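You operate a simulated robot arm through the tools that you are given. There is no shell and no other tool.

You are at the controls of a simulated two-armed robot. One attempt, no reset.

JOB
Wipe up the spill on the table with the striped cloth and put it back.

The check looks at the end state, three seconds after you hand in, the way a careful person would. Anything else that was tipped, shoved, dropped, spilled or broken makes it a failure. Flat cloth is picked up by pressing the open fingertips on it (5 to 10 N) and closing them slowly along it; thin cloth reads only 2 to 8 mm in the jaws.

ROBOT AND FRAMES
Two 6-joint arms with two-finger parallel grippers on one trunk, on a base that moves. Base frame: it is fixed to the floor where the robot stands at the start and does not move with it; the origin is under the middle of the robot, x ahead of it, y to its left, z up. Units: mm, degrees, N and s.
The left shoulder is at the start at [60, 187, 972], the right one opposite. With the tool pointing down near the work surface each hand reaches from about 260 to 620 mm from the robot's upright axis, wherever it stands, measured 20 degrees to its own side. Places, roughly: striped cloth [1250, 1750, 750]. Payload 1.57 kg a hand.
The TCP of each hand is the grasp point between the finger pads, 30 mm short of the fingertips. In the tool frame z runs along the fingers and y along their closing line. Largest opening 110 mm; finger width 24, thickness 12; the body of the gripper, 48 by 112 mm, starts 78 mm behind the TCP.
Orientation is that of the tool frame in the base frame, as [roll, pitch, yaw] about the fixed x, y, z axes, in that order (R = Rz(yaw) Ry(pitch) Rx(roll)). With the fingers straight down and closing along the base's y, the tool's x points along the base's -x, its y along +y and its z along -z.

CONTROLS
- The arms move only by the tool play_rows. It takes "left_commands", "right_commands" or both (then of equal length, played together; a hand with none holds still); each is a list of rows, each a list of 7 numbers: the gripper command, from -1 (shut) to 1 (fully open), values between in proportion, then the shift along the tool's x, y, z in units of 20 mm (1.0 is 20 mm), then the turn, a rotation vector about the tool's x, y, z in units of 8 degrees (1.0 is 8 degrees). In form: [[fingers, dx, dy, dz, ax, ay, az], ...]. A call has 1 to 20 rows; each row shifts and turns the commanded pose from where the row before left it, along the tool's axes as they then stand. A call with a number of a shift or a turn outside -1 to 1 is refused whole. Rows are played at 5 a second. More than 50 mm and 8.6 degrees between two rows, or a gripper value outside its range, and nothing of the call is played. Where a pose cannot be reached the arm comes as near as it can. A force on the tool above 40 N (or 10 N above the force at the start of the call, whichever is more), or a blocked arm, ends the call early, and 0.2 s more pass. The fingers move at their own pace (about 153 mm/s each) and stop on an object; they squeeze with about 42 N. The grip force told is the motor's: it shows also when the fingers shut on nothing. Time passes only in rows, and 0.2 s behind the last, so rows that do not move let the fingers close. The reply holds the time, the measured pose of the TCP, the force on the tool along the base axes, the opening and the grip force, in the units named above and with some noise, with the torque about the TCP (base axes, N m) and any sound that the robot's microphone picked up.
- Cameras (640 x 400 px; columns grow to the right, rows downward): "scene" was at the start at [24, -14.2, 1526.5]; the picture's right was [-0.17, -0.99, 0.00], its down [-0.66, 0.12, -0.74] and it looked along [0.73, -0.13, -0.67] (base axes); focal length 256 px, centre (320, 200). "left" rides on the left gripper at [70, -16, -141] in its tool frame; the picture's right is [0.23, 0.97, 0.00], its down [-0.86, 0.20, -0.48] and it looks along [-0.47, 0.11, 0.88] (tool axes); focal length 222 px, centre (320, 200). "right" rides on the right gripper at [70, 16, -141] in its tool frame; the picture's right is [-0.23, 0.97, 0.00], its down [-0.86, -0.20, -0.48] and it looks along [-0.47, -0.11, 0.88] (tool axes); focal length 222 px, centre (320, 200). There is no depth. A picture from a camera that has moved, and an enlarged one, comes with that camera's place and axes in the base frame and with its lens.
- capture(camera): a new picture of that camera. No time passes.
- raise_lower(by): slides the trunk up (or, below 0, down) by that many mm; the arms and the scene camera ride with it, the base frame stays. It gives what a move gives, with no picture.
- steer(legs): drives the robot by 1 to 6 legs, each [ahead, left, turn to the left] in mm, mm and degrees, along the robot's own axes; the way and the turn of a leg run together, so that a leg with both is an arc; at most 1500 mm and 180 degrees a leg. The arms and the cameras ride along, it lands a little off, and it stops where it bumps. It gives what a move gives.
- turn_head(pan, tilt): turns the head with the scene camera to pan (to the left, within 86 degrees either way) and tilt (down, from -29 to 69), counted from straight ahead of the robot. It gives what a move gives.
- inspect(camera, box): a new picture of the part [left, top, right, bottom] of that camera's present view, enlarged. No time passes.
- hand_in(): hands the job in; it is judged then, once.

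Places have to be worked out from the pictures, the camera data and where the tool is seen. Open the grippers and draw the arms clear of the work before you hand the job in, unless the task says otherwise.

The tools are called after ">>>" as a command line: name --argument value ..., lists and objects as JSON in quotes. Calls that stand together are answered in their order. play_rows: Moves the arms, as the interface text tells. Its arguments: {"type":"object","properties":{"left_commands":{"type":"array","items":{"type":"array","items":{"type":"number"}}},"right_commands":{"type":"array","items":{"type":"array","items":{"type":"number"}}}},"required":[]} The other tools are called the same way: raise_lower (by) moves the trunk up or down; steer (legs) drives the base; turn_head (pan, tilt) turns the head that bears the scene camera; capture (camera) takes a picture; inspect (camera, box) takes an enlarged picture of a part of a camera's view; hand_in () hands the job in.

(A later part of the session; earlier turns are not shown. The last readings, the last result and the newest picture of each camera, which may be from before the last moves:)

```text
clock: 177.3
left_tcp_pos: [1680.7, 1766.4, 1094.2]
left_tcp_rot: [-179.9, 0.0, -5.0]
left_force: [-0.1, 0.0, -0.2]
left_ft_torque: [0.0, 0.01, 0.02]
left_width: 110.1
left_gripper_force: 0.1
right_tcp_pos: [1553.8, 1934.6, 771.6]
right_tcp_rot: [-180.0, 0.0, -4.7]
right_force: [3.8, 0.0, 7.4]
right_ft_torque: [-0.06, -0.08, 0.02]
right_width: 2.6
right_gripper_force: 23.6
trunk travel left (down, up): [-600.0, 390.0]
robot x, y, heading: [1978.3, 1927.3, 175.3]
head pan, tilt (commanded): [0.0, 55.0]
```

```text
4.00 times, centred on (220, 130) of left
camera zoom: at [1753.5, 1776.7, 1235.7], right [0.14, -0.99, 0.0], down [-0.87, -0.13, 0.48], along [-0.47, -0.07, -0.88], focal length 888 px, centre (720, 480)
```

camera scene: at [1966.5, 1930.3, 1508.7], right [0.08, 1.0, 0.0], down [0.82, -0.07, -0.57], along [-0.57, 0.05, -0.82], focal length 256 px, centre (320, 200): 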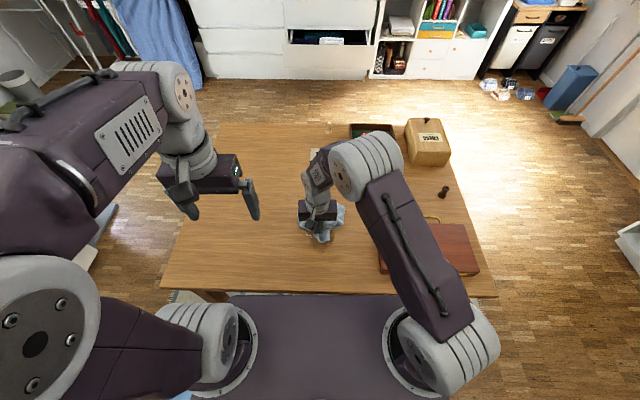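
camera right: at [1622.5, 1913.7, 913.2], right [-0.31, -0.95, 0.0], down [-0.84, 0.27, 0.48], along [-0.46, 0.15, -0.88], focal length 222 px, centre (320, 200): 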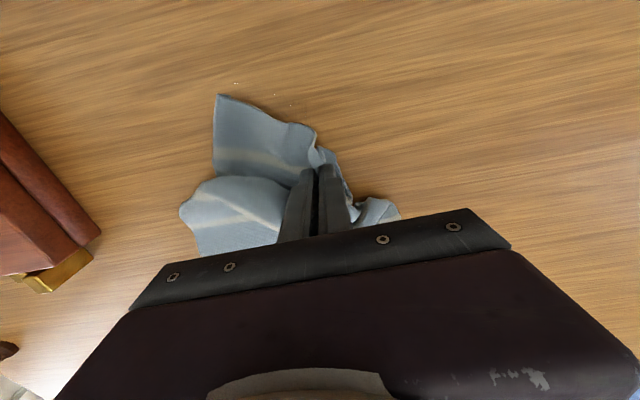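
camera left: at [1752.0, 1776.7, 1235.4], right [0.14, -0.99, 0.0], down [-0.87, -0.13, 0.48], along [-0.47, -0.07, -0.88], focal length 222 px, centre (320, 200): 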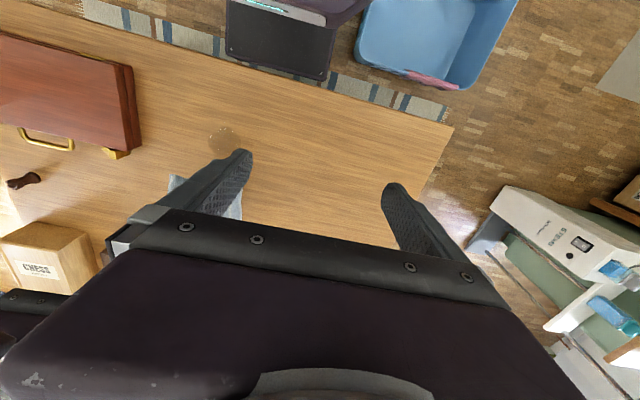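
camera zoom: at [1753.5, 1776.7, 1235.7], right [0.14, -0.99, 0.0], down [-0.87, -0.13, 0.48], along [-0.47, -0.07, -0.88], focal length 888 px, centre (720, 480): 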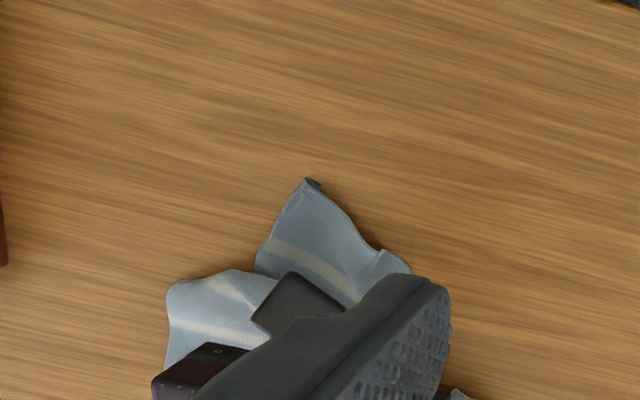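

Now nearly clean; a few tiny droplets remain near (1624–1638, 1947–1970). I'll do the low-y strip, then go over that corner again.

>>> play_rows --right_commands '[[-1, 0, 0.6, 0, 0, 0, 0], [-1, 0.85, -0.07, 0, 0, 0, 0], [-1, 0.85, -0.07, 0, 0, 0, 0], [-1, 0.85, -0.07, 0, 0, 0, 0], [-1, 0.85, -0.07, 0, 0, 0, 0], [-1, 0.85, -0.07, 0, 0, 0, 0], [-1, 0.4, 0, 0, 0, 0, 0], [-1, 0, -0.9, 0, 0, 0, 0], [-1, 0, -0.9, 0, 0, 0, 0], [-1, 0, -0.9, 0, 0, 0, 0], [-1, -0.5, -0.3, 0, 0, 0, 0], [-1, 0, 0.8, 0, 0, 0, 0], [-1, 0, 0.8, 0, 0, 0, 0], [-1, 0, 0.8, 0, 0, 0, 0], [-1, -0.6, 0, 0, 0, 0, 0], [-1, 0, -0.8, 0, 0, 0, 0], [-1, 0, -0.8, 0, 0, 0, 0], [-1, 0, -0.8, 0, 0, 0, 0], [-1, 0, -0.6, 0, 0, 0, 0]]'

>>> capture --camera "right"

>>> inspect --camera "left" --box '[140, 80, 300, 180]'

```text
clock: 181.3
left_tcp_pos: [1682.3, 1765.7, 1094.0]
left_tcp_rot: [-180.0, 0.1, -4.9]
left_force: [0.4, 0.1, -0.4]
left_ft_torque: [-0.03, 0.01, -0.02]
left_width: 110.1
left_gripper_force: 0.0
right_tcp_pos: [1629.6, 1995.7, 773.1]
right_tcp_rot: [-180.0, 0.0, -4.8]
right_force: [0.0, -2.6, 5.4]
right_ft_torque: [-0.13, 0.03, 0.06]
right_width: 2.5
right_gripper_force: 24.1
trunk travel left (down, up): [-600.0, 390.0]
robot x, y, heading: [1969.6, 1928.5, 175.1]
head pan, tilt (commanded): [0.0, 55.0]
```

```text
taken
camera right: at [1697.1, 1975.0, 913.2], right [-0.31, -0.95, 0.0], down [-0.83, 0.27, 0.48], along [-0.46, 0.15, -0.88], focal length 222 px, centre (320, 200)
```

right: 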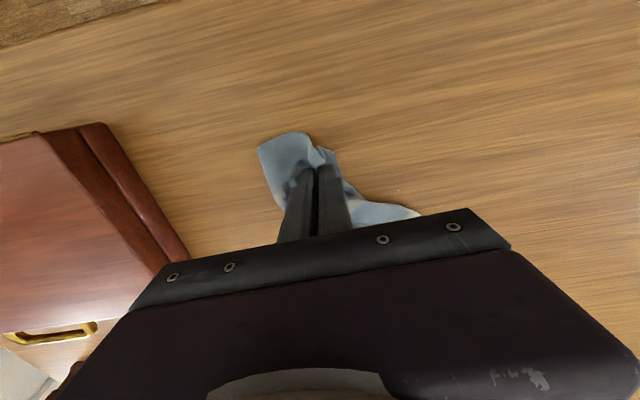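

```text
4.00 times, centred on (220, 130) of left
camera zoom: at [1752.7, 1776.6, 1235.5], right [0.14, -0.99, 0.0], down [-0.87, -0.13, 0.48], along [-0.47, -0.07, -0.88], focal length 888 px, centre (720, 480)
```

zoom: 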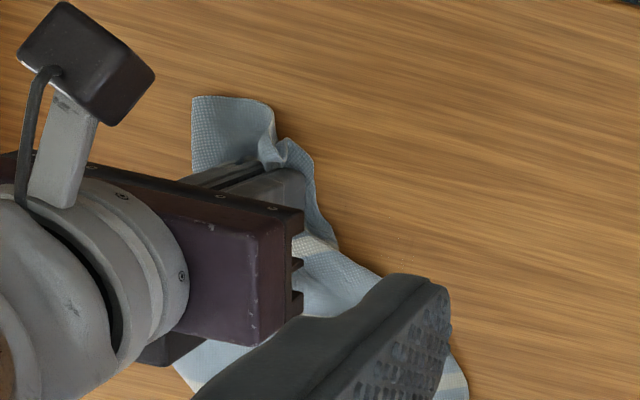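

The visible surface looks dry. I'll lift the cloth clear to inspect the whole area underneath.

>>> play_rows --right_commands '[[-1, 0, 0.1, -0.5, 0, 0, 0], [-1, 0, 0.1, -0.9, 0, 0, 0], [-1, 0, 0.1, -0.9, 0, 0, 0], [-1, 0, 0.1, -0.9, 0, 0, 0], [-1, 0, 0.1, -0.9, 0, 0, 0], [-1, 0, 0.1, -0.9, 0, 0, 0], [-1, 0, 0.1, -0.9, 0, 0, 0], [-1, 0, 0.1, -0.9, 0, 0, 0], [-1, 0, 0.1, -0.9, 0, 0, 0], [-1, 0, 0.1, -0.9, 0, 0, 0], [-1, 0, 0.1, -0.9, 0, 0, 0], [-1, 0, 0.1, -0.9, 0, 0, 0], [-1, 0, 0.1, -0.9, 0, 0, 0], [-1, 0, 0.1, -0.9, 0, 0, 0], [-1, 0, 0.1, -0.9, 0, 0, 0], [-1, 0, 0.1, -0.9, 0, 0, 0], [-1, 0, 0, -0.9, 0, 0, 0], [-1, 0, 0, 0, 0, 0, 0]]'

>>> inspect --camera "scene" --box '[256, 180, 416, 280]'

>>> inspect --camera "left" --box '[140, 80, 300, 180]'

>>> capture --camera "right"

```text
clock: 185.1
left_tcp_pos: [1680.2, 1765.4, 1093.9]
left_tcp_rot: [-180.0, 0.0, -5.0]
left_force: [-0.3, 0.0, -0.5]
left_ft_torque: [0.02, 0.0, 0.03]
left_width: 110.0
left_gripper_force: 0.0
right_tcp_pos: [1628.9, 1962.7, 1069.6]
right_tcp_rot: [179.9, -0.1, -4.9]
right_force: [0.3, -0.5, -0.9]
right_ft_torque: [0.01, -0.04, 0.04]
right_width: 2.5
right_gripper_force: 23.7
trunk travel left (down, up): [-600.0, 390.0]
robot x, y, heading: [1976.5, 1930.2, 175.1]
head pan, tilt (commanded): [0.0, 55.0]
```

```text
4.00 times, centred on (336, 230) of scene
camera zoom: at [1963.9, 1930.4, 1508.8], right [0.08, 1.0, 0.0], down [0.82, -0.07, -0.57], along [-0.57, 0.05, -0.82], focal length 1024 px, centre (256, 80)
```

zoom: 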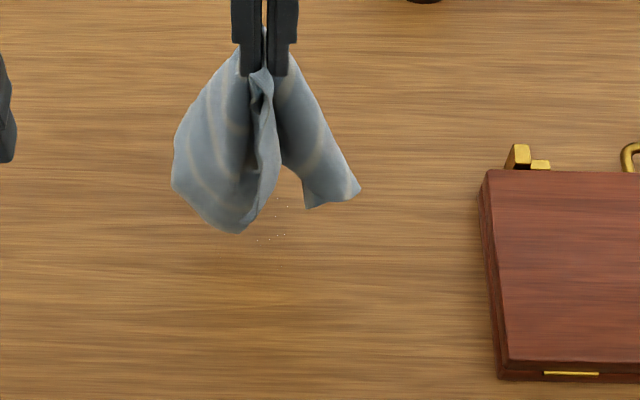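

```text
4.00 times, centred on (220, 130) of left
camera zoom: at [1752.0, 1776.7, 1235.4], right [0.14, -0.99, 0.0], down [-0.87, -0.13, 0.48], along [-0.47, -0.07, -0.88], focal length 888 px, centre (720, 480)
```

zoom: 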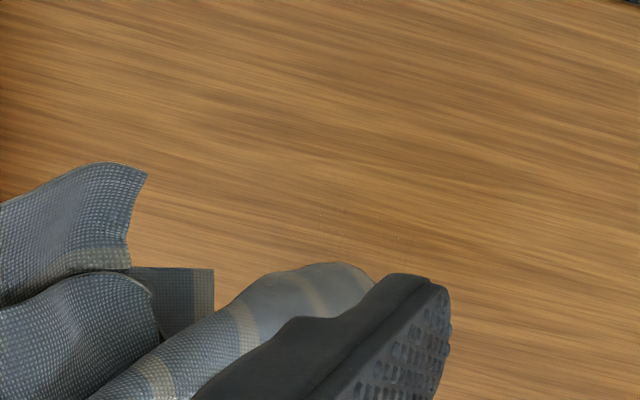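

```text
taken
camera right: at [1695.8, 1942.4, 1210.9], right [-0.31, -0.95, 0.0], down [-0.84, 0.27, 0.48], along [-0.46, 0.15, -0.88], focal length 222 px, centre (320, 200)
```

right: 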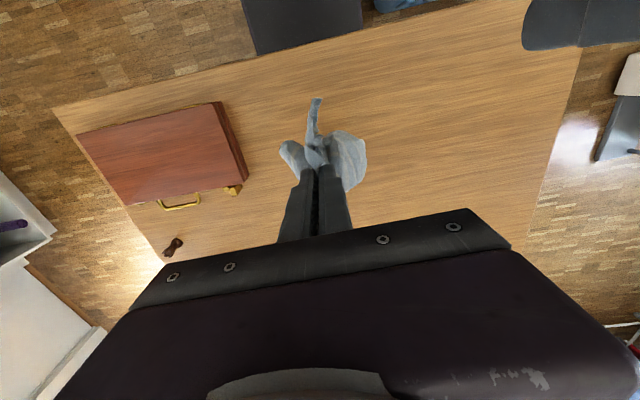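

A few specks remain around (1553–1590, 1970–1990). I'll move the hand aside to view the whole area sharply.

>>> play_rows --right_commands '[[-1, -0.3, 0, 0, 0, 0, 0], [-1, -1, 0, 0, 0, 0, 0], [-1, -1, 0, 0, 0, 0, 0], [-1, -1, 0, 0, 0, 0, 0], [-1, -1, 0, 0, 0, 0, 0], [-1, -1, 0, 0, 0, 0, 0], [-1, 0, 0, 0, 0, 0, 0], [-1, 0, 0, 0, 0, 0, 0]]'

>>> inspect --camera "scene" --box '[272, 195, 368, 255]'

```text
clock: 186.9
left_tcp_pos: [1679.3, 1765.6, 1093.8]
left_tcp_rot: [180.0, -0.1, -4.8]
left_force: [0.5, -0.2, 0.8]
left_ft_torque: [0.02, -0.05, -0.01]
left_width: 110.2
left_gripper_force: 0.0
right_tcp_pos: [1521.5, 1972.5, 1068.4]
right_tcp_rot: [180.0, 0.0, -4.8]
right_force: [-0.1, -0.2, 0.3]
right_ft_torque: [-0.01, -0.02, 0.04]
right_width: 2.7
right_gripper_force: 23.6
trunk travel left (down, up): [-600.0, 390.0]
robot x, y, heading: [1976.1, 1926.5, 175.2]
head pan, tilt (commanded): [0.0, 55.0]
```

```text
6.67 times, centred on (320, 225) of scene
camera zoom: at [1963.9, 1930.4, 1508.8], right [0.08, 1.0, 0.0], down [0.82, -0.07, -0.57], along [-0.57, 0.05, -0.82], focal length 1707 px, centre (320, 33)
```

zoom: 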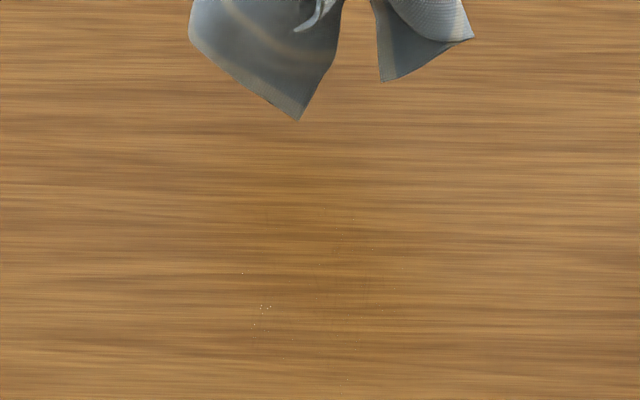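

Nearly clean: just a few specks near (1592, 1931) and a faint film. I'll do one more full pass, laying the cloth down again from the far side.

>>> play_rows --right_commands '[[-1, 0, 0, 0.85, 0, 0, 0], [-1, 0, 0, 0.85, 0, 0, 0], [-1, 0, 0, 0.85, 0, 0, 0], [-1, 0, 0, 0.85, 0, 0, 0], [-1, 0, 0, 0.85, 0, 0, 0], [-1, 0.1, 0, 0.85, 0, 0, 0], [-1, 0.1, 0, 0.85, 0, 0, 0], [-1, 0.1, 0, 0.85, 0, 0, 0], [-1, 0.2, 0, 0.85, 0, 0, 0], [-1, 0.2, 0, 0.85, 0, 0, 0], [-1, 0.2, 0, 0.85, 0, 0, 0], [-1, 0.2, 0, 0.85, 0, 0, 0], [-1, 0.2, 0, 0.85, 0, 0, 0], [-1, 0.2, 0, 0.85, 0, 0, 0], [-1, 0.2, 0, 0.85, 0, 0, 0], [-1, 0.1, 0, 0.85, 0, 0, 0], [-1, 0, 0, 0.6, 0, 0, 0], [-1, 0, 0, 0.2, 0, 0, 0], [-1, 0, 0, 0, 0, 0, 0]]'

>>> capture --camera "right"

```text
clock: 190.9
left_tcp_pos: [1681.4, 1767.0, 1094.8]
left_tcp_rot: [-180.0, 0.0, -5.0]
left_force: [0.6, 0.6, -0.1]
left_ft_torque: [0.04, -0.03, -0.02]
left_width: 110.2
left_gripper_force: 0.1
right_tcp_pos: [1557.0, 1969.4, 783.1]
right_tcp_rot: [180.0, 0.0, -4.8]
right_force: [-0.1, -0.2, -0.4]
right_ft_torque: [-0.01, -0.02, 0.03]
right_width: 2.5
right_gripper_force: 24.1
trunk travel left (down, up): [-600.0, 390.0]
robot x, y, heading: [1977.5, 1929.3, 175.4]
head pan, tilt (commanded): [0.0, 55.0]
```

```text
taken
camera right: at [1624.6, 1949.0, 923.7], right [-0.31, -0.95, 0.0], down [-0.84, 0.27, 0.48], along [-0.45, 0.15, -0.88], focal length 222 px, centre (320, 200)
```

right: 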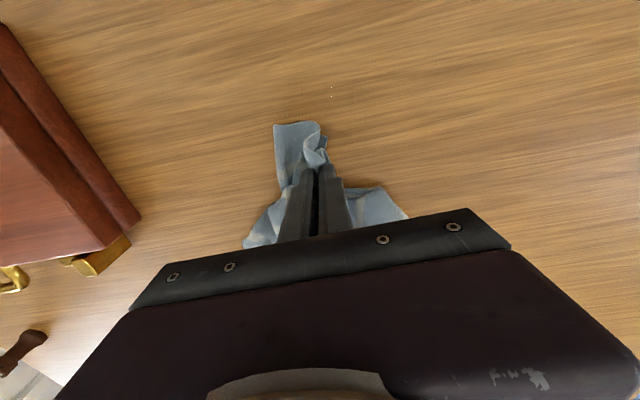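

I'll press down to contact again.

>>> play_rows --right_commands '[[-1, 0, 0, 0.3, 0, 0, 0], [-1, 0, 0, 0.1, 0, 0, 0], [-1, 0, 0, 0.07, 0, 0, 0], [-1, 0, 0, 0, 0, 0, 0]]'

```text
clock: 191.9
left_tcp_pos: [1681.7, 1765.5, 1096.0]
left_tcp_rot: [180.0, 0.2, -4.9]
left_force: [0.5, 0.0, 0.6]
left_ft_torque: [-0.02, 0.01, 0.01]
left_width: 110.1
left_gripper_force: 0.0
right_tcp_pos: [1556.6, 1968.6, 774.1]
right_tcp_rot: [179.9, 0.1, -4.7]
right_force: [-2.2, 0.6, 17.8]
right_ft_torque: [0.19, 0.19, 0.06]
right_width: 2.7
right_gripper_force: 24.2
trunk travel left (down, up): [-600.0, 390.0]
robot x, y, heading: [1975.8, 1929.1, 175.1]
head pan, tilt (commanded): [0.0, 55.0]
```

17.8 N. Now strokes along y, stepping along x toward me.

>>> play_rows --right_commands '[[-1, -0.08, -0.9, 0, 0, 0, 0], [-1, -0.08, -0.9, 0, 0, 0, 0], [-1, 0.5, 0, 0.03, 0, 0, 0], [-1, 0.08, 0.9, 0, 0, 0, 0], [-1, 0.08, 0.9, 0, 0, 0, 0], [-1, 0.08, 0.9, 0, 0, 0, 0], [-1, 0.08, 0.9, 0, 0, 0, 0], [-1, 0.08, 0.9, 0, 0, 0, 0], [-1, 0.6, 0, 0, 0, 0, 0], [-1, -0.08, -0.9, 0, 0, 0, 0], [-1, -0.08, -0.9, 0, 0, 0, 0], [-1, -0.08, -0.9, 0, 0, 0, 0], [-1, -0.08, -0.9, 0, 0, 0, 0], [-1, -0.08, -0.9, 0, 0, 0, 0], [-1, 0.6, 0, 0, 0, 0, 0], [-1, 0.08, 0.9, 0, 0, 0, 0], [-1, 0.08, 0.9, 0, 0, 0, 0], [-1, 0.08, 0.9, 0, 0, 0, 0], [-1, 0.08, 0.9, 0, 0, 0, 0], [-1, 0.08, 0.9, 0, 0, 0, 0]]'

```text
clock: 196.1
left_tcp_pos: [1682.8, 1768.0, 1094.3]
left_tcp_rot: [179.9, 0.1, -4.9]
left_force: [-0.4, 0.3, 0.4]
left_ft_torque: [-0.01, 0.0, -0.03]
left_width: 110.2
left_gripper_force: 0.1
right_tcp_pos: [1592.9, 1911.4, 773.4]
right_tcp_rot: [179.9, 0.1, -4.8]
right_force: [0.4, 10.5, 25.9]
right_ft_torque: [0.38, 0.24, -0.09]
right_width: 2.7
right_gripper_force: 24.1
trunk travel left (down, up): [-600.0, 390.0]
robot x, y, heading: [1974.5, 1927.4, 175.2]
head pan, tilt (commanded): [0.0, 55.0]
```

Force 26 N sideways-dragging on a fold, still fine. I'll continue strokes along y for the near half, easing slightly.

>>> play_rows --right_commands '[[-1, 0.6, 0, -0.02, 0, 0, 0], [-1, -0.08, -0.9, 0, 0, 0, 0], [-1, -0.08, -0.9, 0, 0, 0, 0], [-1, -0.08, -0.9, 0, 0, 0, 0], [-1, -0.08, -0.9, 0, 0, 0, 0], [-1, -0.08, -0.9, 0, 0, 0, 0], [-1, 0.6, 0, 0, 0, 0, 0], [-1, 0.08, 0.9, 0, 0, 0, 0], [-1, 0.08, 0.9, 0, 0, 0, 0], [-1, 0.08, 0.9, 0, 0, 0, 0], [-1, 0.08, 0.9, 0, 0, 0, 0], [-1, 0.08, 0.9, 0, 0, 0, 0], [-1, 0.6, 0, 0, 0, 0, 0], [-1, -0.08, -0.9, 0, 0, 0, 0], [-1, -0.08, -0.9, 0, 0, 0, 0], [-1, -0.08, -0.9, 0, 0, 0, 0], [-1, -0.08, -0.9, 0, 0, 0, 0], [-1, -0.08, -0.9, 0, 0, 0, 0]]'

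>>> capture --camera "right"

```text
clock: 199.9
left_tcp_pos: [1681.4, 1766.1, 1093.9]
left_tcp_rot: [179.9, 0.1, -4.9]
left_force: [-0.3, -0.8, 0.6]
left_ft_torque: [0.02, -0.03, 0.06]
left_width: 109.8
left_gripper_force: 0.0
right_tcp_pos: [1625.9, 1998.3, 773.1]
right_tcp_rot: [-180.0, 0.0, -4.8]
right_force: [0.1, -1.7, 4.7]
right_ft_torque: [-0.07, 0.06, 0.1]
right_width: 2.7
right_gripper_force: 23.8
trunk travel left (down, up): [-600.0, 390.0]
robot x, y, heading: [1975.0, 1928.7, 175.4]
head pan, tilt (commanded): [0.0, 55.0]
```

```text
taken
camera right: at [1694.2, 1977.7, 914.0], right [-0.31, -0.95, 0.0], down [-0.83, 0.27, 0.48], along [-0.46, 0.15, -0.88], focal length 222 px, centre (320, 200)
```

right: 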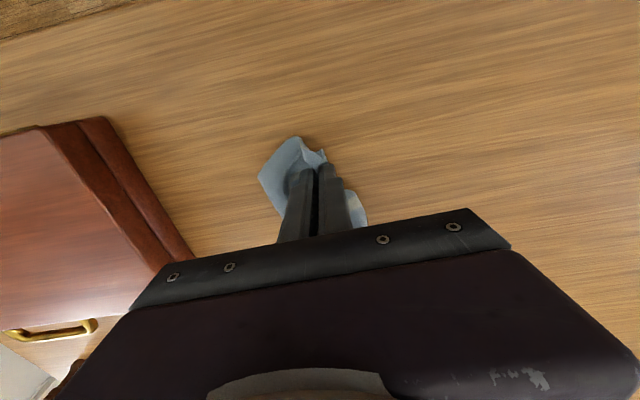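

Surface looks clean here. I'll finish with the nearest strip (x≈1640) and a few x-strokes through y≈1930–1950 where specks had been seen.

>>> play_rows --right_commands '[[-1, 0.6, 0, 0.03, 0, 0, 0], [-1, 0.08, 0.9, 0, 0, 0, 0], [-1, 0.08, 0.9, 0, 0, 0, 0], [-1, 0.08, 0.9, 0, 0, 0, 0], [-1, -0.85, 0.07, 0, 0, 0, 0], [-1, -0.85, 0.07, 0, 0, 0, 0], [-1, -0.85, 0.07, 0, 0, 0, 0], [-1, -0.85, 0.07, 0, 0, 0, 0], [-1, 0, 0.6, 0, 0, 0, 0], [-1, 0.85, -0.07, 0, 0, 0, 0], [-1, 0.85, -0.07, 0, 0, 0, 0], [-1, 0.85, -0.07, 0, 0, 0, 0], [-1, 0.85, -0.07, 0, 0, 0, 0], [-1, 0, 0.4, 0, 0, 0, 0], [-1, -0.85, 0.07, 0, 0, 0, 0], [-1, -0.85, 0.07, 0, 0, 0, 0], [-1, -0.85, 0.07, 0, 0, 0, 0], [-1, -0.85, 0.07, 0, 0, 0, 0]]'

>>> capture --camera "right"

```text
clock: 202.9
left_tcp_pos: [1681.9, 1766.8, 1095.7]
left_tcp_rot: [179.9, 0.3, -4.9]
left_force: [0.0, -0.9, -0.5]
left_ft_torque: [0.0, -0.04, 0.01]
left_width: 110.1
left_gripper_force: 0.0
right_tcp_pos: [1638.4, 1928.0, 771.5]
right_tcp_rot: [-179.7, -0.3, -4.9]
right_force: [3.2, 10.7, 27.9]
right_ft_torque: [0.39, 0.15, -0.08]
right_width: 3.0
right_gripper_force: 23.9
trunk travel left (down, up): [-600.0, 390.0]
robot x, y, heading: [1976.2, 1928.3, 175.1]
head pan, tilt (commanded): [0.0, 55.0]
stopped in row 15 (right hand): the force on the tool passed its limit at 44 N (the readings are from after the stop); the commanded pose is now the measured one
```

```text
taken
camera right: at [1704.2, 1906.4, 913.7], right [-0.31, -0.95, -0.01], down [-0.84, 0.27, 0.48], along [-0.45, 0.15, -0.88], focal length 222 px, centre (320, 200)
```

right: 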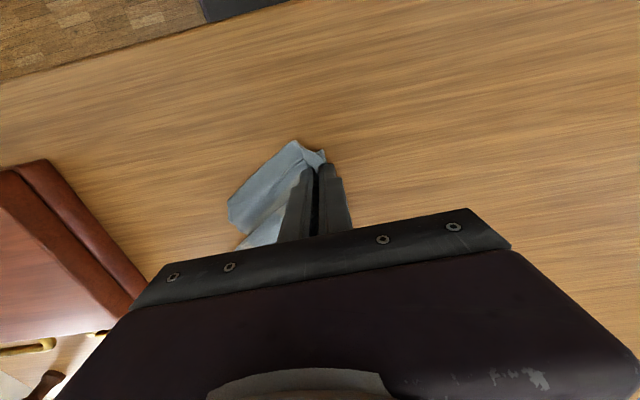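

The pressure briefly passed the limit on a thick fold; the cloth is still held. I'll ease up, make one more lighter stroke through the centre, then lift to inspect.

>>> play_rows --right_commands '[[-1, 0, 0, -0.08, 0, 0, 0], [-1, -0.8, 0, 0, 0, 0, 0], [-1, -0.8, 0, 0, 0, 0, 0], [-1, -0.8, 0, 0, 0, 0, 0], [-1, -0.8, 0, 0, 0, 0, 0], [-1, -0.8, 0, 0, 0, 0, 0]]'

>>> play_rows --right_commands '[[-1, -0.2, 0, -0.5, 0, 0, 0], [-1, -0.2, 0, -0.9, 0, 0, 0], [-1, -0.2, 0, -0.9, 0, 0, 0], [-1, -0.2, 0, -0.9, 0, 0, 0], [-1, -0.2, 0, -0.9, 0, 0, 0], [-1, -0.2, 0, -0.9, 0, 0, 0], [-1, -0.2, 0, -0.9, 0, 0, 0], [-1, -0.2, 0, -0.9, 0, 0, 0], [-1, -0.2, 0, -0.9, 0, 0, 0], [-1, 0, 0, -0.9, 0, 0, 0], [-1, 0, 0, -0.9, 0, 0, 0], [-1, 0, 0, -0.9, 0, 0, 0], [-1, 0, 0, -0.9, 0, 0, 0], [-1, 0, 0, -0.9, 0, 0, 0], [-1, 0, 0, -0.9, 0, 0, 0], [-1, 0, 0, -0.9, 0, 0, 0], [-1, 0, 0, -0.9, 0, 0, 0], [-1, 0, 0, -0.5, 0, 0, 0], [-1, 0, 0, 0, 0, 0, 0]]'

>>> inspect --camera "scene" --box '[272, 195, 368, 255]'

>>> inspect --camera "left" --box '[140, 80, 300, 180]'

```text
clock: 204.3
left_tcp_pos: [1682.1, 1766.3, 1094.7]
left_tcp_rot: [179.9, 0.2, -4.9]
left_force: [0.0, 0.2, -0.5]
left_ft_torque: [0.0, 0.01, 0.0]
left_width: 109.8
left_gripper_force: 0.0
right_tcp_pos: [1558.3, 1934.1, 772.6]
right_tcp_rot: [-179.8, -0.3, -4.9]
right_force: [3.5, -0.8, 8.9]
right_ft_torque: [0.02, -0.04, 0.04]
right_width: 2.7
right_gripper_force: 23.7
trunk travel left (down, up): [-600.0, 390.0]
robot x, y, heading: [1974.2, 1929.9, 175.2]
head pan, tilt (commanded): [0.0, 55.0]
```

```text
clock: 208.3
left_tcp_pos: [1680.1, 1765.2, 1095.1]
left_tcp_rot: [180.0, -0.1, -4.9]
left_force: [-0.9, 0.7, -0.5]
left_ft_torque: [0.0, 0.0, 0.01]
left_width: 110.0
left_gripper_force: 0.0
right_tcp_pos: [1518.0, 1935.4, 1078.8]
right_tcp_rot: [-179.7, -0.4, -5.0]
right_force: [-1.2, 0.8, -1.0]
right_ft_torque: [0.0, -0.02, 0.01]
right_width: 2.7
right_gripper_force: 23.8
trunk travel left (down, up): [-600.0, 390.0]
robot x, y, heading: [1975.1, 1929.3, 175.2]
head pan, tilt (commanded): [0.0, 55.0]
```

```text
6.67 times, centred on (320, 225) of scene
camera zoom: at [1964.1, 1930.6, 1508.8], right [0.09, 1.0, 0.0], down [0.82, -0.07, -0.57], along [-0.57, 0.05, -0.82], focal length 1707 px, centre (320, 33)
```

zoom: 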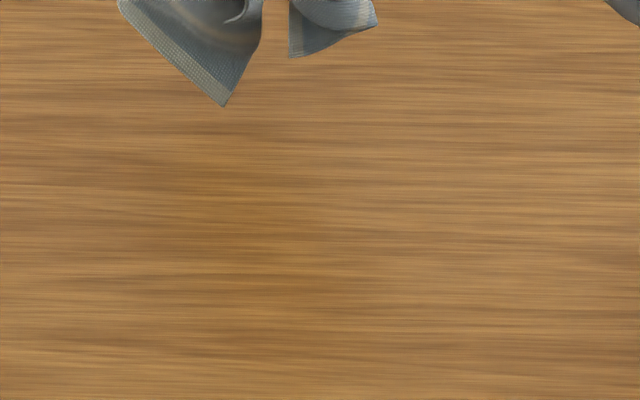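

```text
4.00 times, centred on (220, 130) of left
camera zoom: at [1752.1, 1777.1, 1235.4], right [0.14, -0.99, 0.0], down [-0.87, -0.13, 0.48], along [-0.47, -0.07, -0.88], focal length 888 px, centre (720, 480)
```

zoom: 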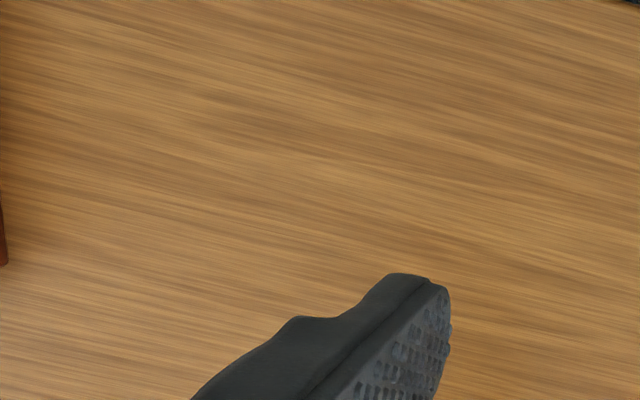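

The spill area is now completely clean. Before leaving I'll check the wider tabletop around for smears or stray drops.

>>> inspect --camera "scene" --box '[160, 140, 400, 290]'

>>> capture --camera "right"

```text
2.67 times, centred on (280, 215) of scene
camera zoom: at [1964.1, 1930.6, 1508.8], right [0.09, 1.0, 0.0], down [0.82, -0.07, -0.57], along [-0.57, 0.05, -0.82], focal length 683 px, centre (427, 160)
```

zoom: 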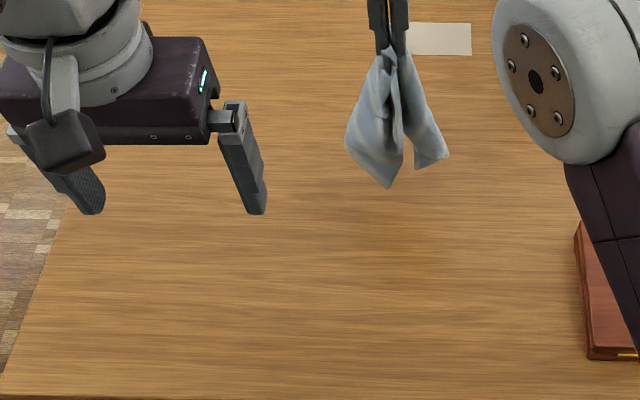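

```text
taken
camera right: at [1584.9, 1914.3, 1220.7], right [-0.31, -0.95, -0.01], down [-0.84, 0.27, 0.47], along [-0.45, 0.15, -0.88], focal length 222 px, centre (320, 200)
```

right: 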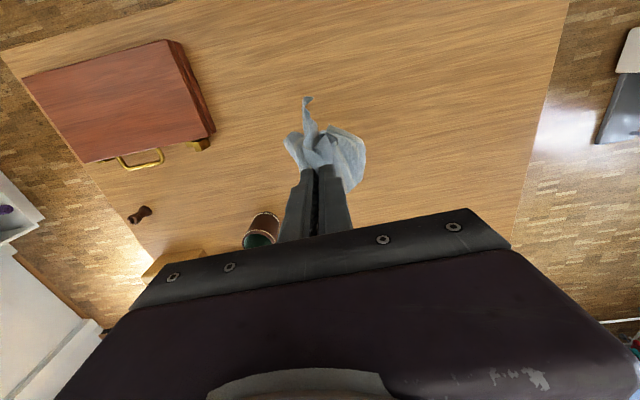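

Everything around is clean and undisturbed. I'll retract the hand, raise the trunk 100 mm for clearance, and start the drive back around the table.

>>> play_rows --right_commands '[[-1, 0.8, 0, 0, 0, 0, 0], [-1, 0.9, 0, 0, 0, 0, 0], [-1, 0.9, 0, 0, 0, 0, 0], [-1, 0.9, 0, 0, 0, 0, 0], [-1, 0.9, 0, 0, 0, 0, 0], [-1, 0, 0, 0, 0, 0, 0]]'

>>> raise_lower --by 100

>>> steer --legs '[[-330, 0, 0], [0, -1090, 0], [0, 0, 5]]'

>>> turn_head --pan 0 --tilt 30

>>> capture --camera "scene"

```text
clock: 209.7
left_tcp_pos: [1679.5, 1765.8, 1092.9]
left_tcp_rot: [180.0, 0.0, -4.9]
left_force: [-0.1, 0.1, 0.1]
left_ft_torque: [-0.05, -0.01, -0.03]
left_width: 109.7
left_gripper_force: 0.1
right_tcp_pos: [1606.4, 1927.1, 1078.7]
right_tcp_rot: [-179.6, -0.4, -4.8]
right_force: [0.0, 0.2, -0.9]
right_ft_torque: [0.02, -0.02, 0.0]
right_width: 2.8
right_gripper_force: 24.5
trunk travel left (down, up): [-600.0, 390.0]
robot x, y, heading: [1974.5, 1927.4, 175.0]
head pan, tilt (commanded): [0.0, 55.0]
```

```text
clock: 211.1
left_tcp_pos: [1680.0, 1766.7, 1193.7]
left_tcp_rot: [179.9, 0.0, -4.8]
left_force: [0.8, 0.1, 0.4]
left_ft_torque: [-0.03, 0.0, 0.0]
left_width: 110.1
left_gripper_force: 0.1
right_tcp_pos: [1606.3, 1926.9, 1178.5]
right_tcp_rot: [-179.7, -0.4, -4.8]
right_force: [-0.4, -0.4, 0.1]
right_ft_torque: [-0.05, -0.02, 0.01]
right_width: 2.8
right_gripper_force: 23.7
trunk travel left (down, up): [-700.0, 290.0]
robot x, y, heading: [1974.5, 1930.4, 175.2]
head pan, tilt (commanded): [0.0, 55.0]
```

```text
clock: 219.0
left_tcp_pos: [2110.1, 2814.1, 1194.8]
left_tcp_rot: [-180.0, 0.1, 1.1]
left_force: [-0.4, 0.3, -0.3]
left_ft_torque: [0.03, 0.0, 0.0]
left_width: 110.0
left_gripper_force: 0.1
right_tcp_pos: [2020.0, 2966.3, 1179.0]
right_tcp_rot: [-179.7, -0.4, 1.1]
right_force: [-0.6, -0.1, -0.2]
right_ft_torque: [-0.03, 0.03, 0.0]
right_width: 2.7
right_gripper_force: 24.4
trunk travel left (down, up): [-700.0, 290.0]
robot x, y, heading: [2381.3, 3008.8, -178.9]
head pan, tilt (commanded): [0.0, 55.0]
```

```text
clock: 219.9
left_tcp_pos: [2110.4, 2813.3, 1193.5]
left_tcp_rot: [-179.9, 0.0, 1.1]
left_force: [-0.5, -0.4, 0.6]
left_ft_torque: [0.02, -0.03, -0.01]
left_width: 110.0
left_gripper_force: 0.0
right_tcp_pos: [2020.0, 2966.9, 1179.2]
right_tcp_rot: [-179.6, -0.5, 1.1]
right_force: [-0.3, 0.0, 0.0]
right_ft_torque: [-0.03, 0.01, -0.01]
right_width: 2.6
right_gripper_force: 24.6
trunk travel left (down, up): [-700.0, 290.0]
robot x, y, heading: [2391.1, 3006.4, -179.1]
head pan, tilt (commanded): [0.0, 30.0]
```

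```text
taken
camera scene: at [2358.0, 3006.3, 1644.7], right [-0.02, 1.0, 0.0], down [0.5, 0.01, -0.87], along [-0.87, -0.02, -0.5], focal length 256 px, centre (320, 200)
```

scene: 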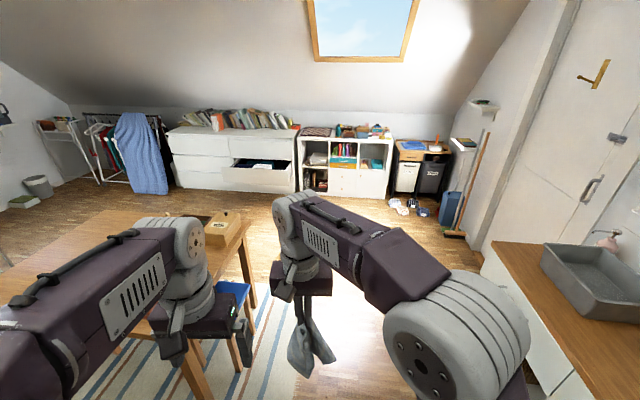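

All clear ahead along the back corridor. I'll drive 2000 mm ahead and then turn left to face the table's left side again.

>>> steer --legs '[[1000, 0, 0], [1020, 0, 0], [0, 0, 173]]'

>>> turn_head --pan -30 --tilt 35

>>> capture --camera "scene"

```text
clock: 237.1
left_tcp_pos: [656.5, 3117.3, 1194.4]
left_tcp_rot: [-180.0, 0.1, 176.4]
left_force: [-0.2, -0.3, 0.1]
left_ft_torque: [-0.01, 0.0, -0.02]
left_width: 109.8
left_gripper_force: 0.0
right_tcp_pos: [732.9, 2959.2, 1179.1]
right_tcp_rot: [-179.7, -0.4, 176.4]
right_force: [-0.3, 0.2, -0.5]
right_ft_torque: [-0.01, 0.01, -0.04]
right_width: 2.7
right_gripper_force: 23.5
trunk travel left (down, up): [-700.0, 290.0]
robot x, y, heading: [364.8, 2949.3, -3.9]
head pan, tilt (commanded): [0.0, 30.0]
```

```text
clock: 238.1
left_tcp_pos: [655.7, 3118.7, 1194.1]
left_tcp_rot: [179.9, 0.1, 176.3]
left_force: [-0.2, 0.2, 0.4]
left_ft_torque: [-0.02, 0.01, 0.01]
left_width: 109.8
left_gripper_force: 0.1
right_tcp_pos: [732.9, 2957.7, 1179.8]
right_tcp_rot: [-179.8, -0.4, 176.4]
right_force: [0.0, -0.3, 0.1]
right_ft_torque: [0.01, 0.04, -0.02]
right_width: 2.6
right_gripper_force: 23.8
trunk travel left (down, up): [-700.0, 290.0]
robot x, y, heading: [363.7, 2948.7, -3.4]
head pan, tilt (commanded): [-30.0, 35.0]
```

```text
taken
camera scene: at [380.0, 2903.9, 1637.0], right [-0.55, -0.83, 0.0], down [-0.48, 0.32, -0.82], along [0.68, -0.45, -0.57], focal length 256 px, centre (320, 200)
```

scene: 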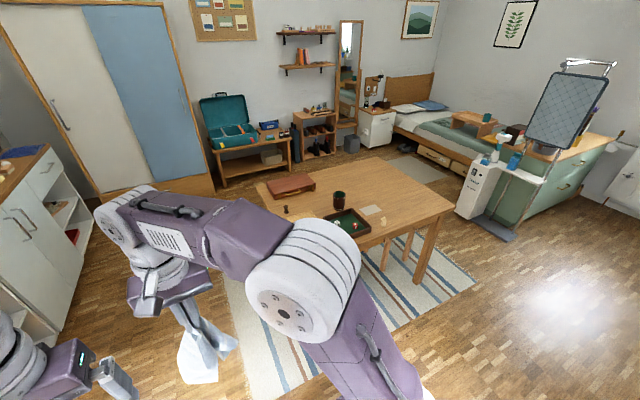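

Back at (364, 2949) with the cloth held. I'll align to −6° and strafe right to the staging spot in front of the cloth's place.

>>> steer --legs '[[0, 0, -2.4], [130, -935, 0]]'

>>> turn_head --pan -10 --tilt 40

>>> capture --camera "scene"

```text
clock: 243.3
left_tcp_pos: [693.4, 2172.1, 1194.2]
left_tcp_rot: [-179.9, -0.1, 174.1]
left_force: [-0.4, 0.7, 0.2]
left_ft_torque: [0.01, 0.04, -0.01]
left_width: 109.9
left_gripper_force: 0.1
right_tcp_pos: [765.9, 2009.3, 1179.0]
right_tcp_rot: [-179.6, -0.4, 174.1]
right_force: [-0.1, 0.1, -0.3]
right_ft_torque: [-0.02, 0.02, -0.03]
right_width: 2.7
right_gripper_force: 24.0
trunk travel left (down, up): [-700.0, 290.0]
robot x, y, heading: [397.1, 2010.3, -6.0]
head pan, tilt (commanded): [-30.0, 35.0]
```

```text
clock: 244.2
left_tcp_pos: [694.9, 2171.8, 1193.7]
left_tcp_rot: [-179.9, 0.0, 174.2]
left_force: [0.6, -0.2, -0.3]
left_ft_torque: [0.01, -0.02, 0.01]
left_width: 109.9
left_gripper_force: 0.0
right_tcp_pos: [765.4, 2008.6, 1178.9]
right_tcp_rot: [-179.6, -0.4, 174.1]
right_force: [0.8, -0.2, -0.9]
right_ft_torque: [0.01, 0.0, -0.02]
right_width: 2.5
right_gripper_force: 24.3
trunk travel left (down, up): [-700.0, 290.0]
robot x, y, heading: [393.3, 2017.5, -5.8]
head pan, tilt (commanded): [-10.0, 40.0]
```

```text
taken
camera scene: at [420.3, 1997.3, 1629.5], right [-0.28, -0.96, 0.0], down [-0.62, 0.18, -0.77], along [0.74, -0.21, -0.64], focal length 256 px, centre (320, 200)
```

scene: 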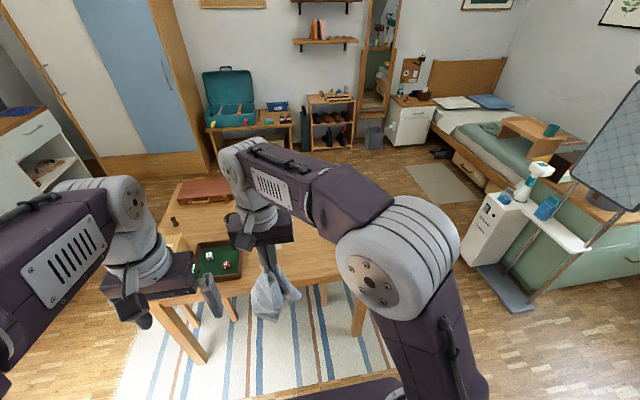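

At the staging spot. The cloth bottom hangs at about z=910, well above the table items, so I drive in about 388 mm.

>>> steer --legs '[[0, -12, 0], [388, 0, 0]]'

>>> turn_head --pan -15 --tilt 55

>>> capture --camera "scene"

>>> capture --camera "left"

```text
clock: 246.9
left_tcp_pos: [1073.4, 2120.3, 1194.0]
left_tcp_rot: [179.9, 0.0, 174.0]
left_force: [0.5, 0.4, -1.1]
left_ft_torque: [0.02, 0.01, 0.0]
left_width: 109.9
left_gripper_force: 0.1
right_tcp_pos: [1143.9, 1956.9, 1179.0]
right_tcp_rot: [-179.6, -0.3, 174.0]
right_force: [0.1, 0.1, 0.7]
right_ft_torque: [0.01, 0.01, -0.03]
right_width: 2.6
right_gripper_force: 24.4
trunk travel left (down, up): [-700.0, 290.0]
robot x, y, heading: [774.2, 1964.7, -6.0]
head pan, tilt (commanded): [-10.0, 40.0]
```

```text
clock: 247.7
left_tcp_pos: [1073.4, 2119.7, 1194.4]
left_tcp_rot: [-180.0, 0.0, 174.0]
left_force: [-0.3, 0.4, 0.0]
left_ft_torque: [-0.02, -0.01, -0.01]
left_width: 109.9
left_gripper_force: 0.1
right_tcp_pos: [1145.7, 1957.1, 1178.5]
right_tcp_rot: [-179.7, -0.4, 174.0]
right_force: [-0.1, -0.2, -1.2]
right_ft_torque: [-0.02, 0.02, -0.03]
right_width: 2.8
right_gripper_force: 23.8
trunk travel left (down, up): [-700.0, 290.0]
robot x, y, heading: [775.5, 1958.6, -5.9]
head pan, tilt (commanded): [-15.0, 55.0]
```

```text
taken
camera scene: at [785.9, 1943.3, 1608.8], right [-0.36, -0.93, 0.0], down [-0.76, 0.29, -0.57], along [0.54, -0.21, -0.82], focal length 256 px, centre (320, 200)
```

scene: 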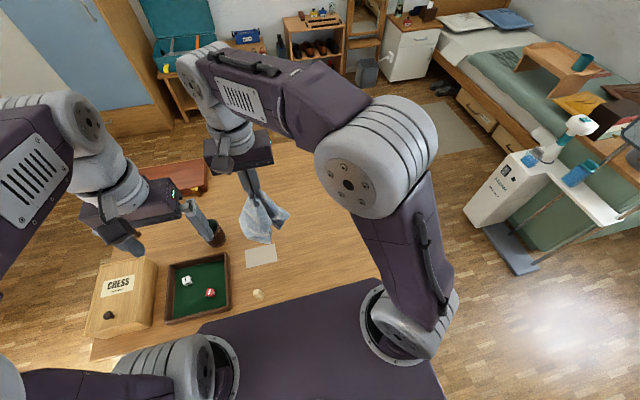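

```text
taken
camera left: at [1003.8, 2111.6, 1335.3], right [-0.12, 0.99, 0.0], down [0.87, 0.11, 0.48], along [0.48, 0.06, -0.88], focal length 222 px, centre (320, 200)
```

left: 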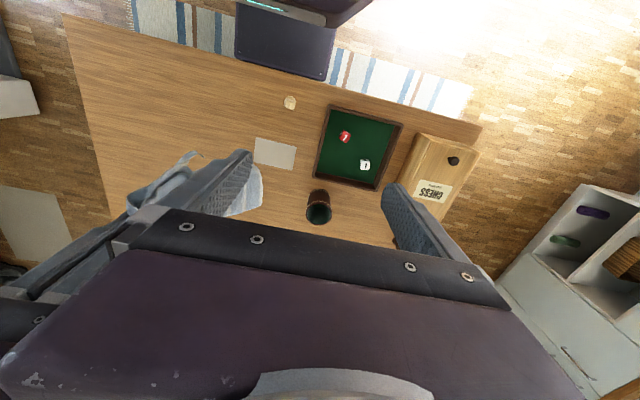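

Robot is at (775, 1960), card and pieces unmoved below. I'll move the hand out high over the far edge of the cloth's old place, around (1349, 1785).

>>> play_rows --right_commands '[[-1, -0.5, -0.8, 0, 0, 0, 0], [-1, -0.7, -0.8, 0, 0, 0, 0], [-1, -0.8, -0.8, 0, 0, 0, 0], [-1, -0.8, -0.8, 0, 0, 0, 0], [-1, -0.8, -0.8, 0, 0, 0, 0], [-1, -0.8, -0.8, 0, 0, 0, 0], [-1, -0.8, -0.8, 0, 0, 0, 0], [-1, -0.8, -0.7, 0, 0, 0, 0], [-1, -0.8, -0.6, 0, 0, 0, 0], [-1, -0.8, -0.4, 0, 0, 0, 0], [-1, -0.8, -0.2, 0, 0, 0, 0], [-1, -0.8, 0, 0, 0, 0, 0], [-1, -0.8, 0, 0, 0, 0, 0], [-1, -0.6, 0, 0, 0, 0, 0], [-1, -0.2, 0, 0, 0, 0, 0], [-1, 0, 0, 0, 0, 0, 0], [-1, 0, 0, 0, 0, 0, 0]]'

>>> capture --camera "scene"

>>> capture --camera "right"

```text
clock: 251.3
left_tcp_pos: [1073.7, 2121.1, 1194.7]
left_tcp_rot: [180.0, 0.0, 173.9]
left_force: [0.3, 0.5, -0.1]
left_ft_torque: [0.0, 0.0, 0.02]
left_width: 110.3
left_gripper_force: 0.1
right_tcp_pos: [1297.2, 1787.9, 1169.5]
right_tcp_rot: [-179.8, -0.3, 174.0]
right_force: [0.2, -0.8, 0.2]
right_ft_torque: [0.0, 0.01, -0.04]
right_width: 2.7
right_gripper_force: 24.3
right hand out of reach, approached as far as the arm can: row 11, 12, 13, 14, 15
trunk travel left (down, up): [-700.0, 290.0]
robot x, y, heading: [774.3, 1958.0, -6.0]
head pan, tilt (commanded): [-15.0, 55.0]
```

```text
taken
camera scene: at [785.3, 1943.3, 1608.8], right [-0.36, -0.93, 0.0], down [-0.76, 0.29, -0.57], along [0.54, -0.21, -0.82], focal length 256 px, centre (320, 200)
```

scene: 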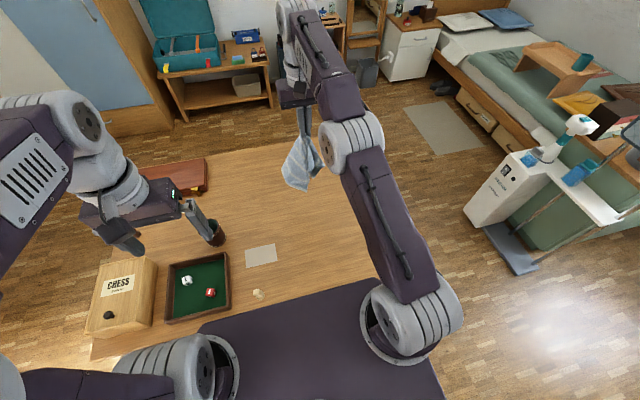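

```text
taken
camera right: at [1231.7, 1813.6, 1310.4], right [0.33, 0.94, -0.01], down [0.83, -0.29, 0.47], along [0.45, -0.16, -0.88], focal length 222 px, centre (320, 200)
```

right: 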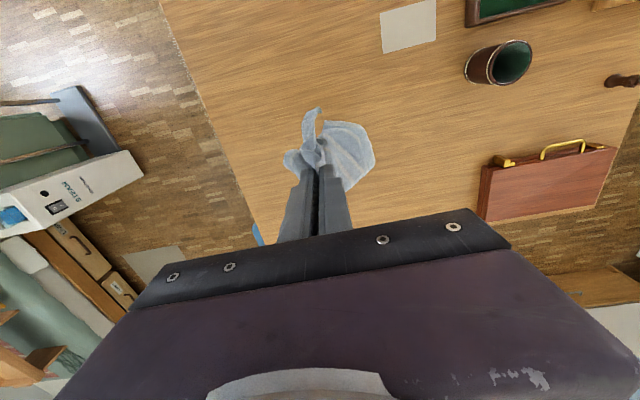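

The arm is at its reach limit at this height; lowering will extend the reach. I lower to about z=1040 and check where the hand ends up.

>>> play_rows --right_commands '[[-1, 0, 0, 0.7, 0, 0, 0], [-1, 0, 0, 0.7, 0, 0, 0], [-1, 0, 0, 0.7, 0, 0, 0], [-1, 0, 0, 0.7, 0, 0, 0], [-1, 0, 0, 0.7, 0, 0, 0], [-1, 0, 0, 0.7, 0, 0, 0], [-1, 0, 0, 0.7, 0, 0, 0], [-1, 0, 0, 0.7, 0, 0, 0], [-1, 0, 0, 0, 0, 0, 0]]'

>>> capture --camera "scene"

```text
clock: 253.3
left_tcp_pos: [1072.5, 2120.8, 1194.3]
left_tcp_rot: [180.0, 0.0, 173.9]
left_force: [0.1, -0.5, 0.1]
left_ft_torque: [0.01, 0.0, -0.01]
left_width: 110.1
left_gripper_force: 0.1
right_tcp_pos: [1299.1, 1787.2, 1056.7]
right_tcp_rot: [-179.7, -0.5, 173.9]
right_force: [0.1, 0.5, 0.0]
right_ft_torque: [-0.01, -0.04, -0.05]
right_width: 2.7
right_gripper_force: 24.3
trunk travel left (down, up): [-700.0, 290.0]
robot x, y, heading: [775.5, 1961.2, -5.8]
head pan, tilt (commanded): [-15.0, 55.0]
```

```text
taken
camera scene: at [785.1, 1943.3, 1608.8], right [-0.36, -0.93, 0.0], down [-0.76, 0.29, -0.57], along [0.54, -0.21, -0.82], focal length 256 px, centre (320, 200)
```

scene: 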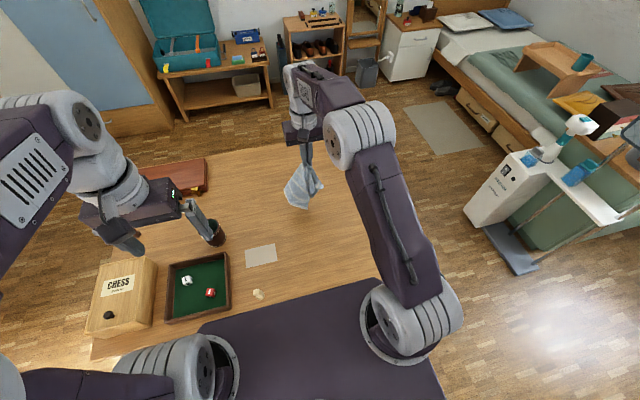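

The command was clamped at x≈1299; at this height I can extend farther, so I move out another ~50 mm.

>>> play_rows --right_commands '[[-1, -0.7, 0, 0, 0, 0, 0], [-1, -0.7, 0, 0, 0, 0, 0], [-1, -0.7, 0, 0, 0, 0, 0], [-1, -0.4, 0, 0, 0, 0, 0], [-1, 0, 0, 0, 0, 0, 0], [-1, 0, 0, 0, 0, 0, 0]]'

>>> capture --camera "right"

>>> inspect --camera "scene" --box '[220, 130, 380, 230]'

```text
clock: 254.7
left_tcp_pos: [1074.1, 2120.2, 1193.6]
left_tcp_rot: [-180.0, 0.0, 174.0]
left_force: [0.3, 0.3, 0.3]
left_ft_torque: [0.02, -0.01, 0.01]
left_width: 110.2
left_gripper_force: 0.0
right_tcp_pos: [1339.3, 1783.2, 1056.4]
right_tcp_rot: [-179.7, -0.4, 174.0]
right_force: [0.8, 0.6, 0.0]
right_ft_torque: [0.0, 0.0, -0.04]
right_width: 2.5
right_gripper_force: 24.3
right hand out of reach, approached as far as the arm can: row 4
trunk travel left (down, up): [-700.0, 290.0]
robot x, y, heading: [775.3, 1961.3, -5.8]
head pan, tilt (commanded): [-15.0, 55.0]
```

```text
taken
camera right: at [1273.2, 1808.2, 1197.1], right [0.33, 0.94, -0.01], down [0.83, -0.29, 0.47], along [0.44, -0.16, -0.88], focal length 222 px, centre (320, 200)
```

right: 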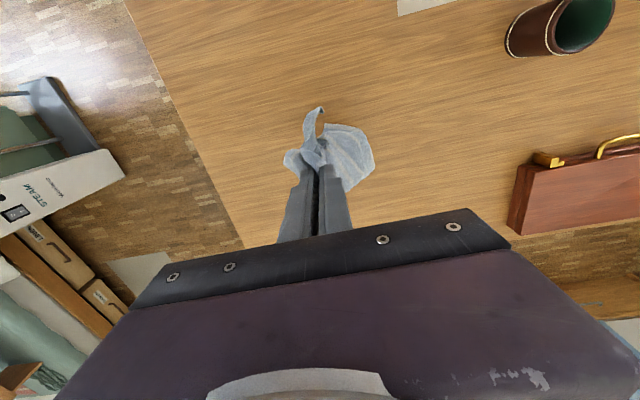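

```text
4.00 times, centred on (300, 180) of scene
camera zoom: at [785.6, 1943.2, 1608.8], right [-0.36, -0.93, 0.0], down [-0.77, 0.29, -0.57], along [0.54, -0.21, -0.82], focal length 1024 px, centre (400, 280)
```

zoom: 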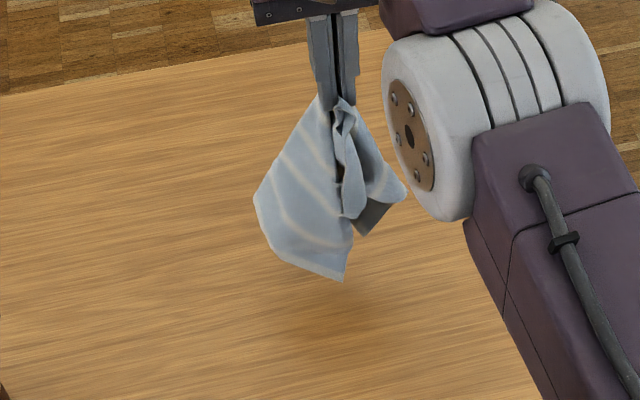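

The cloth hangs with its bottom just above the table, grip at (1339, 1783). I'll lower until its lower edge touches the far side of its old place.

>>> play_rows --right_commands '[[-1, 0, 0, 0.6, 0, 0, 0], [-1, -0.1, 0, 0.6, 0, 0, 0], [-1, -0.2, 0, 0.6, 0, 0, 0], [-1, -0.2, 0, 0.5, 0, 0, 0], [-1, 0, 0, 0.45, 0, 0, 0], [-1, 0, 0, 0, 0, 0, 0]]'

>>> inspect --camera "scene" --box '[220, 130, 380, 230]'

```text
clock: 256.1
left_tcp_pos: [1073.4, 2120.8, 1195.0]
left_tcp_rot: [179.9, 0.0, 174.0]
left_force: [0.6, 0.2, 0.0]
left_ft_torque: [0.02, 0.01, -0.02]
left_width: 110.0
left_gripper_force: 0.0
right_tcp_pos: [1348.9, 1780.2, 1000.3]
right_tcp_rot: [-179.6, -0.4, 174.0]
right_force: [0.4, -0.3, 0.2]
right_ft_torque: [0.02, -0.03, -0.05]
right_width: 2.9
right_gripper_force: 23.5
trunk travel left (down, up): [-700.0, 290.0]
robot x, y, heading: [773.0, 1964.7, -6.0]
head pan, tilt (commanded): [-15.0, 55.0]
```

```text
4.00 times, centred on (300, 180) of scene
camera zoom: at [785.1, 1943.3, 1608.8], right [-0.36, -0.93, 0.0], down [-0.76, 0.29, -0.57], along [0.54, -0.21, -0.82], focal length 1024 px, centre (400, 280)
```

zoom: 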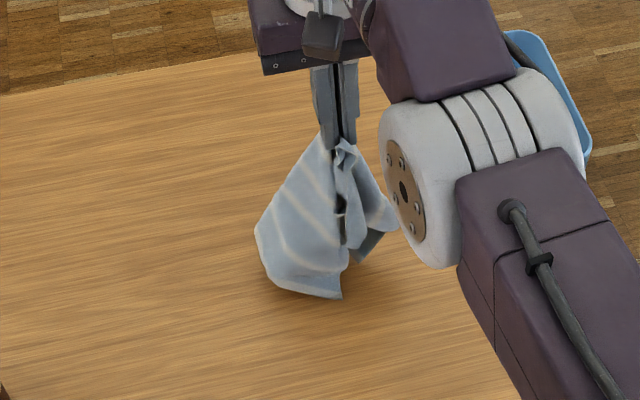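

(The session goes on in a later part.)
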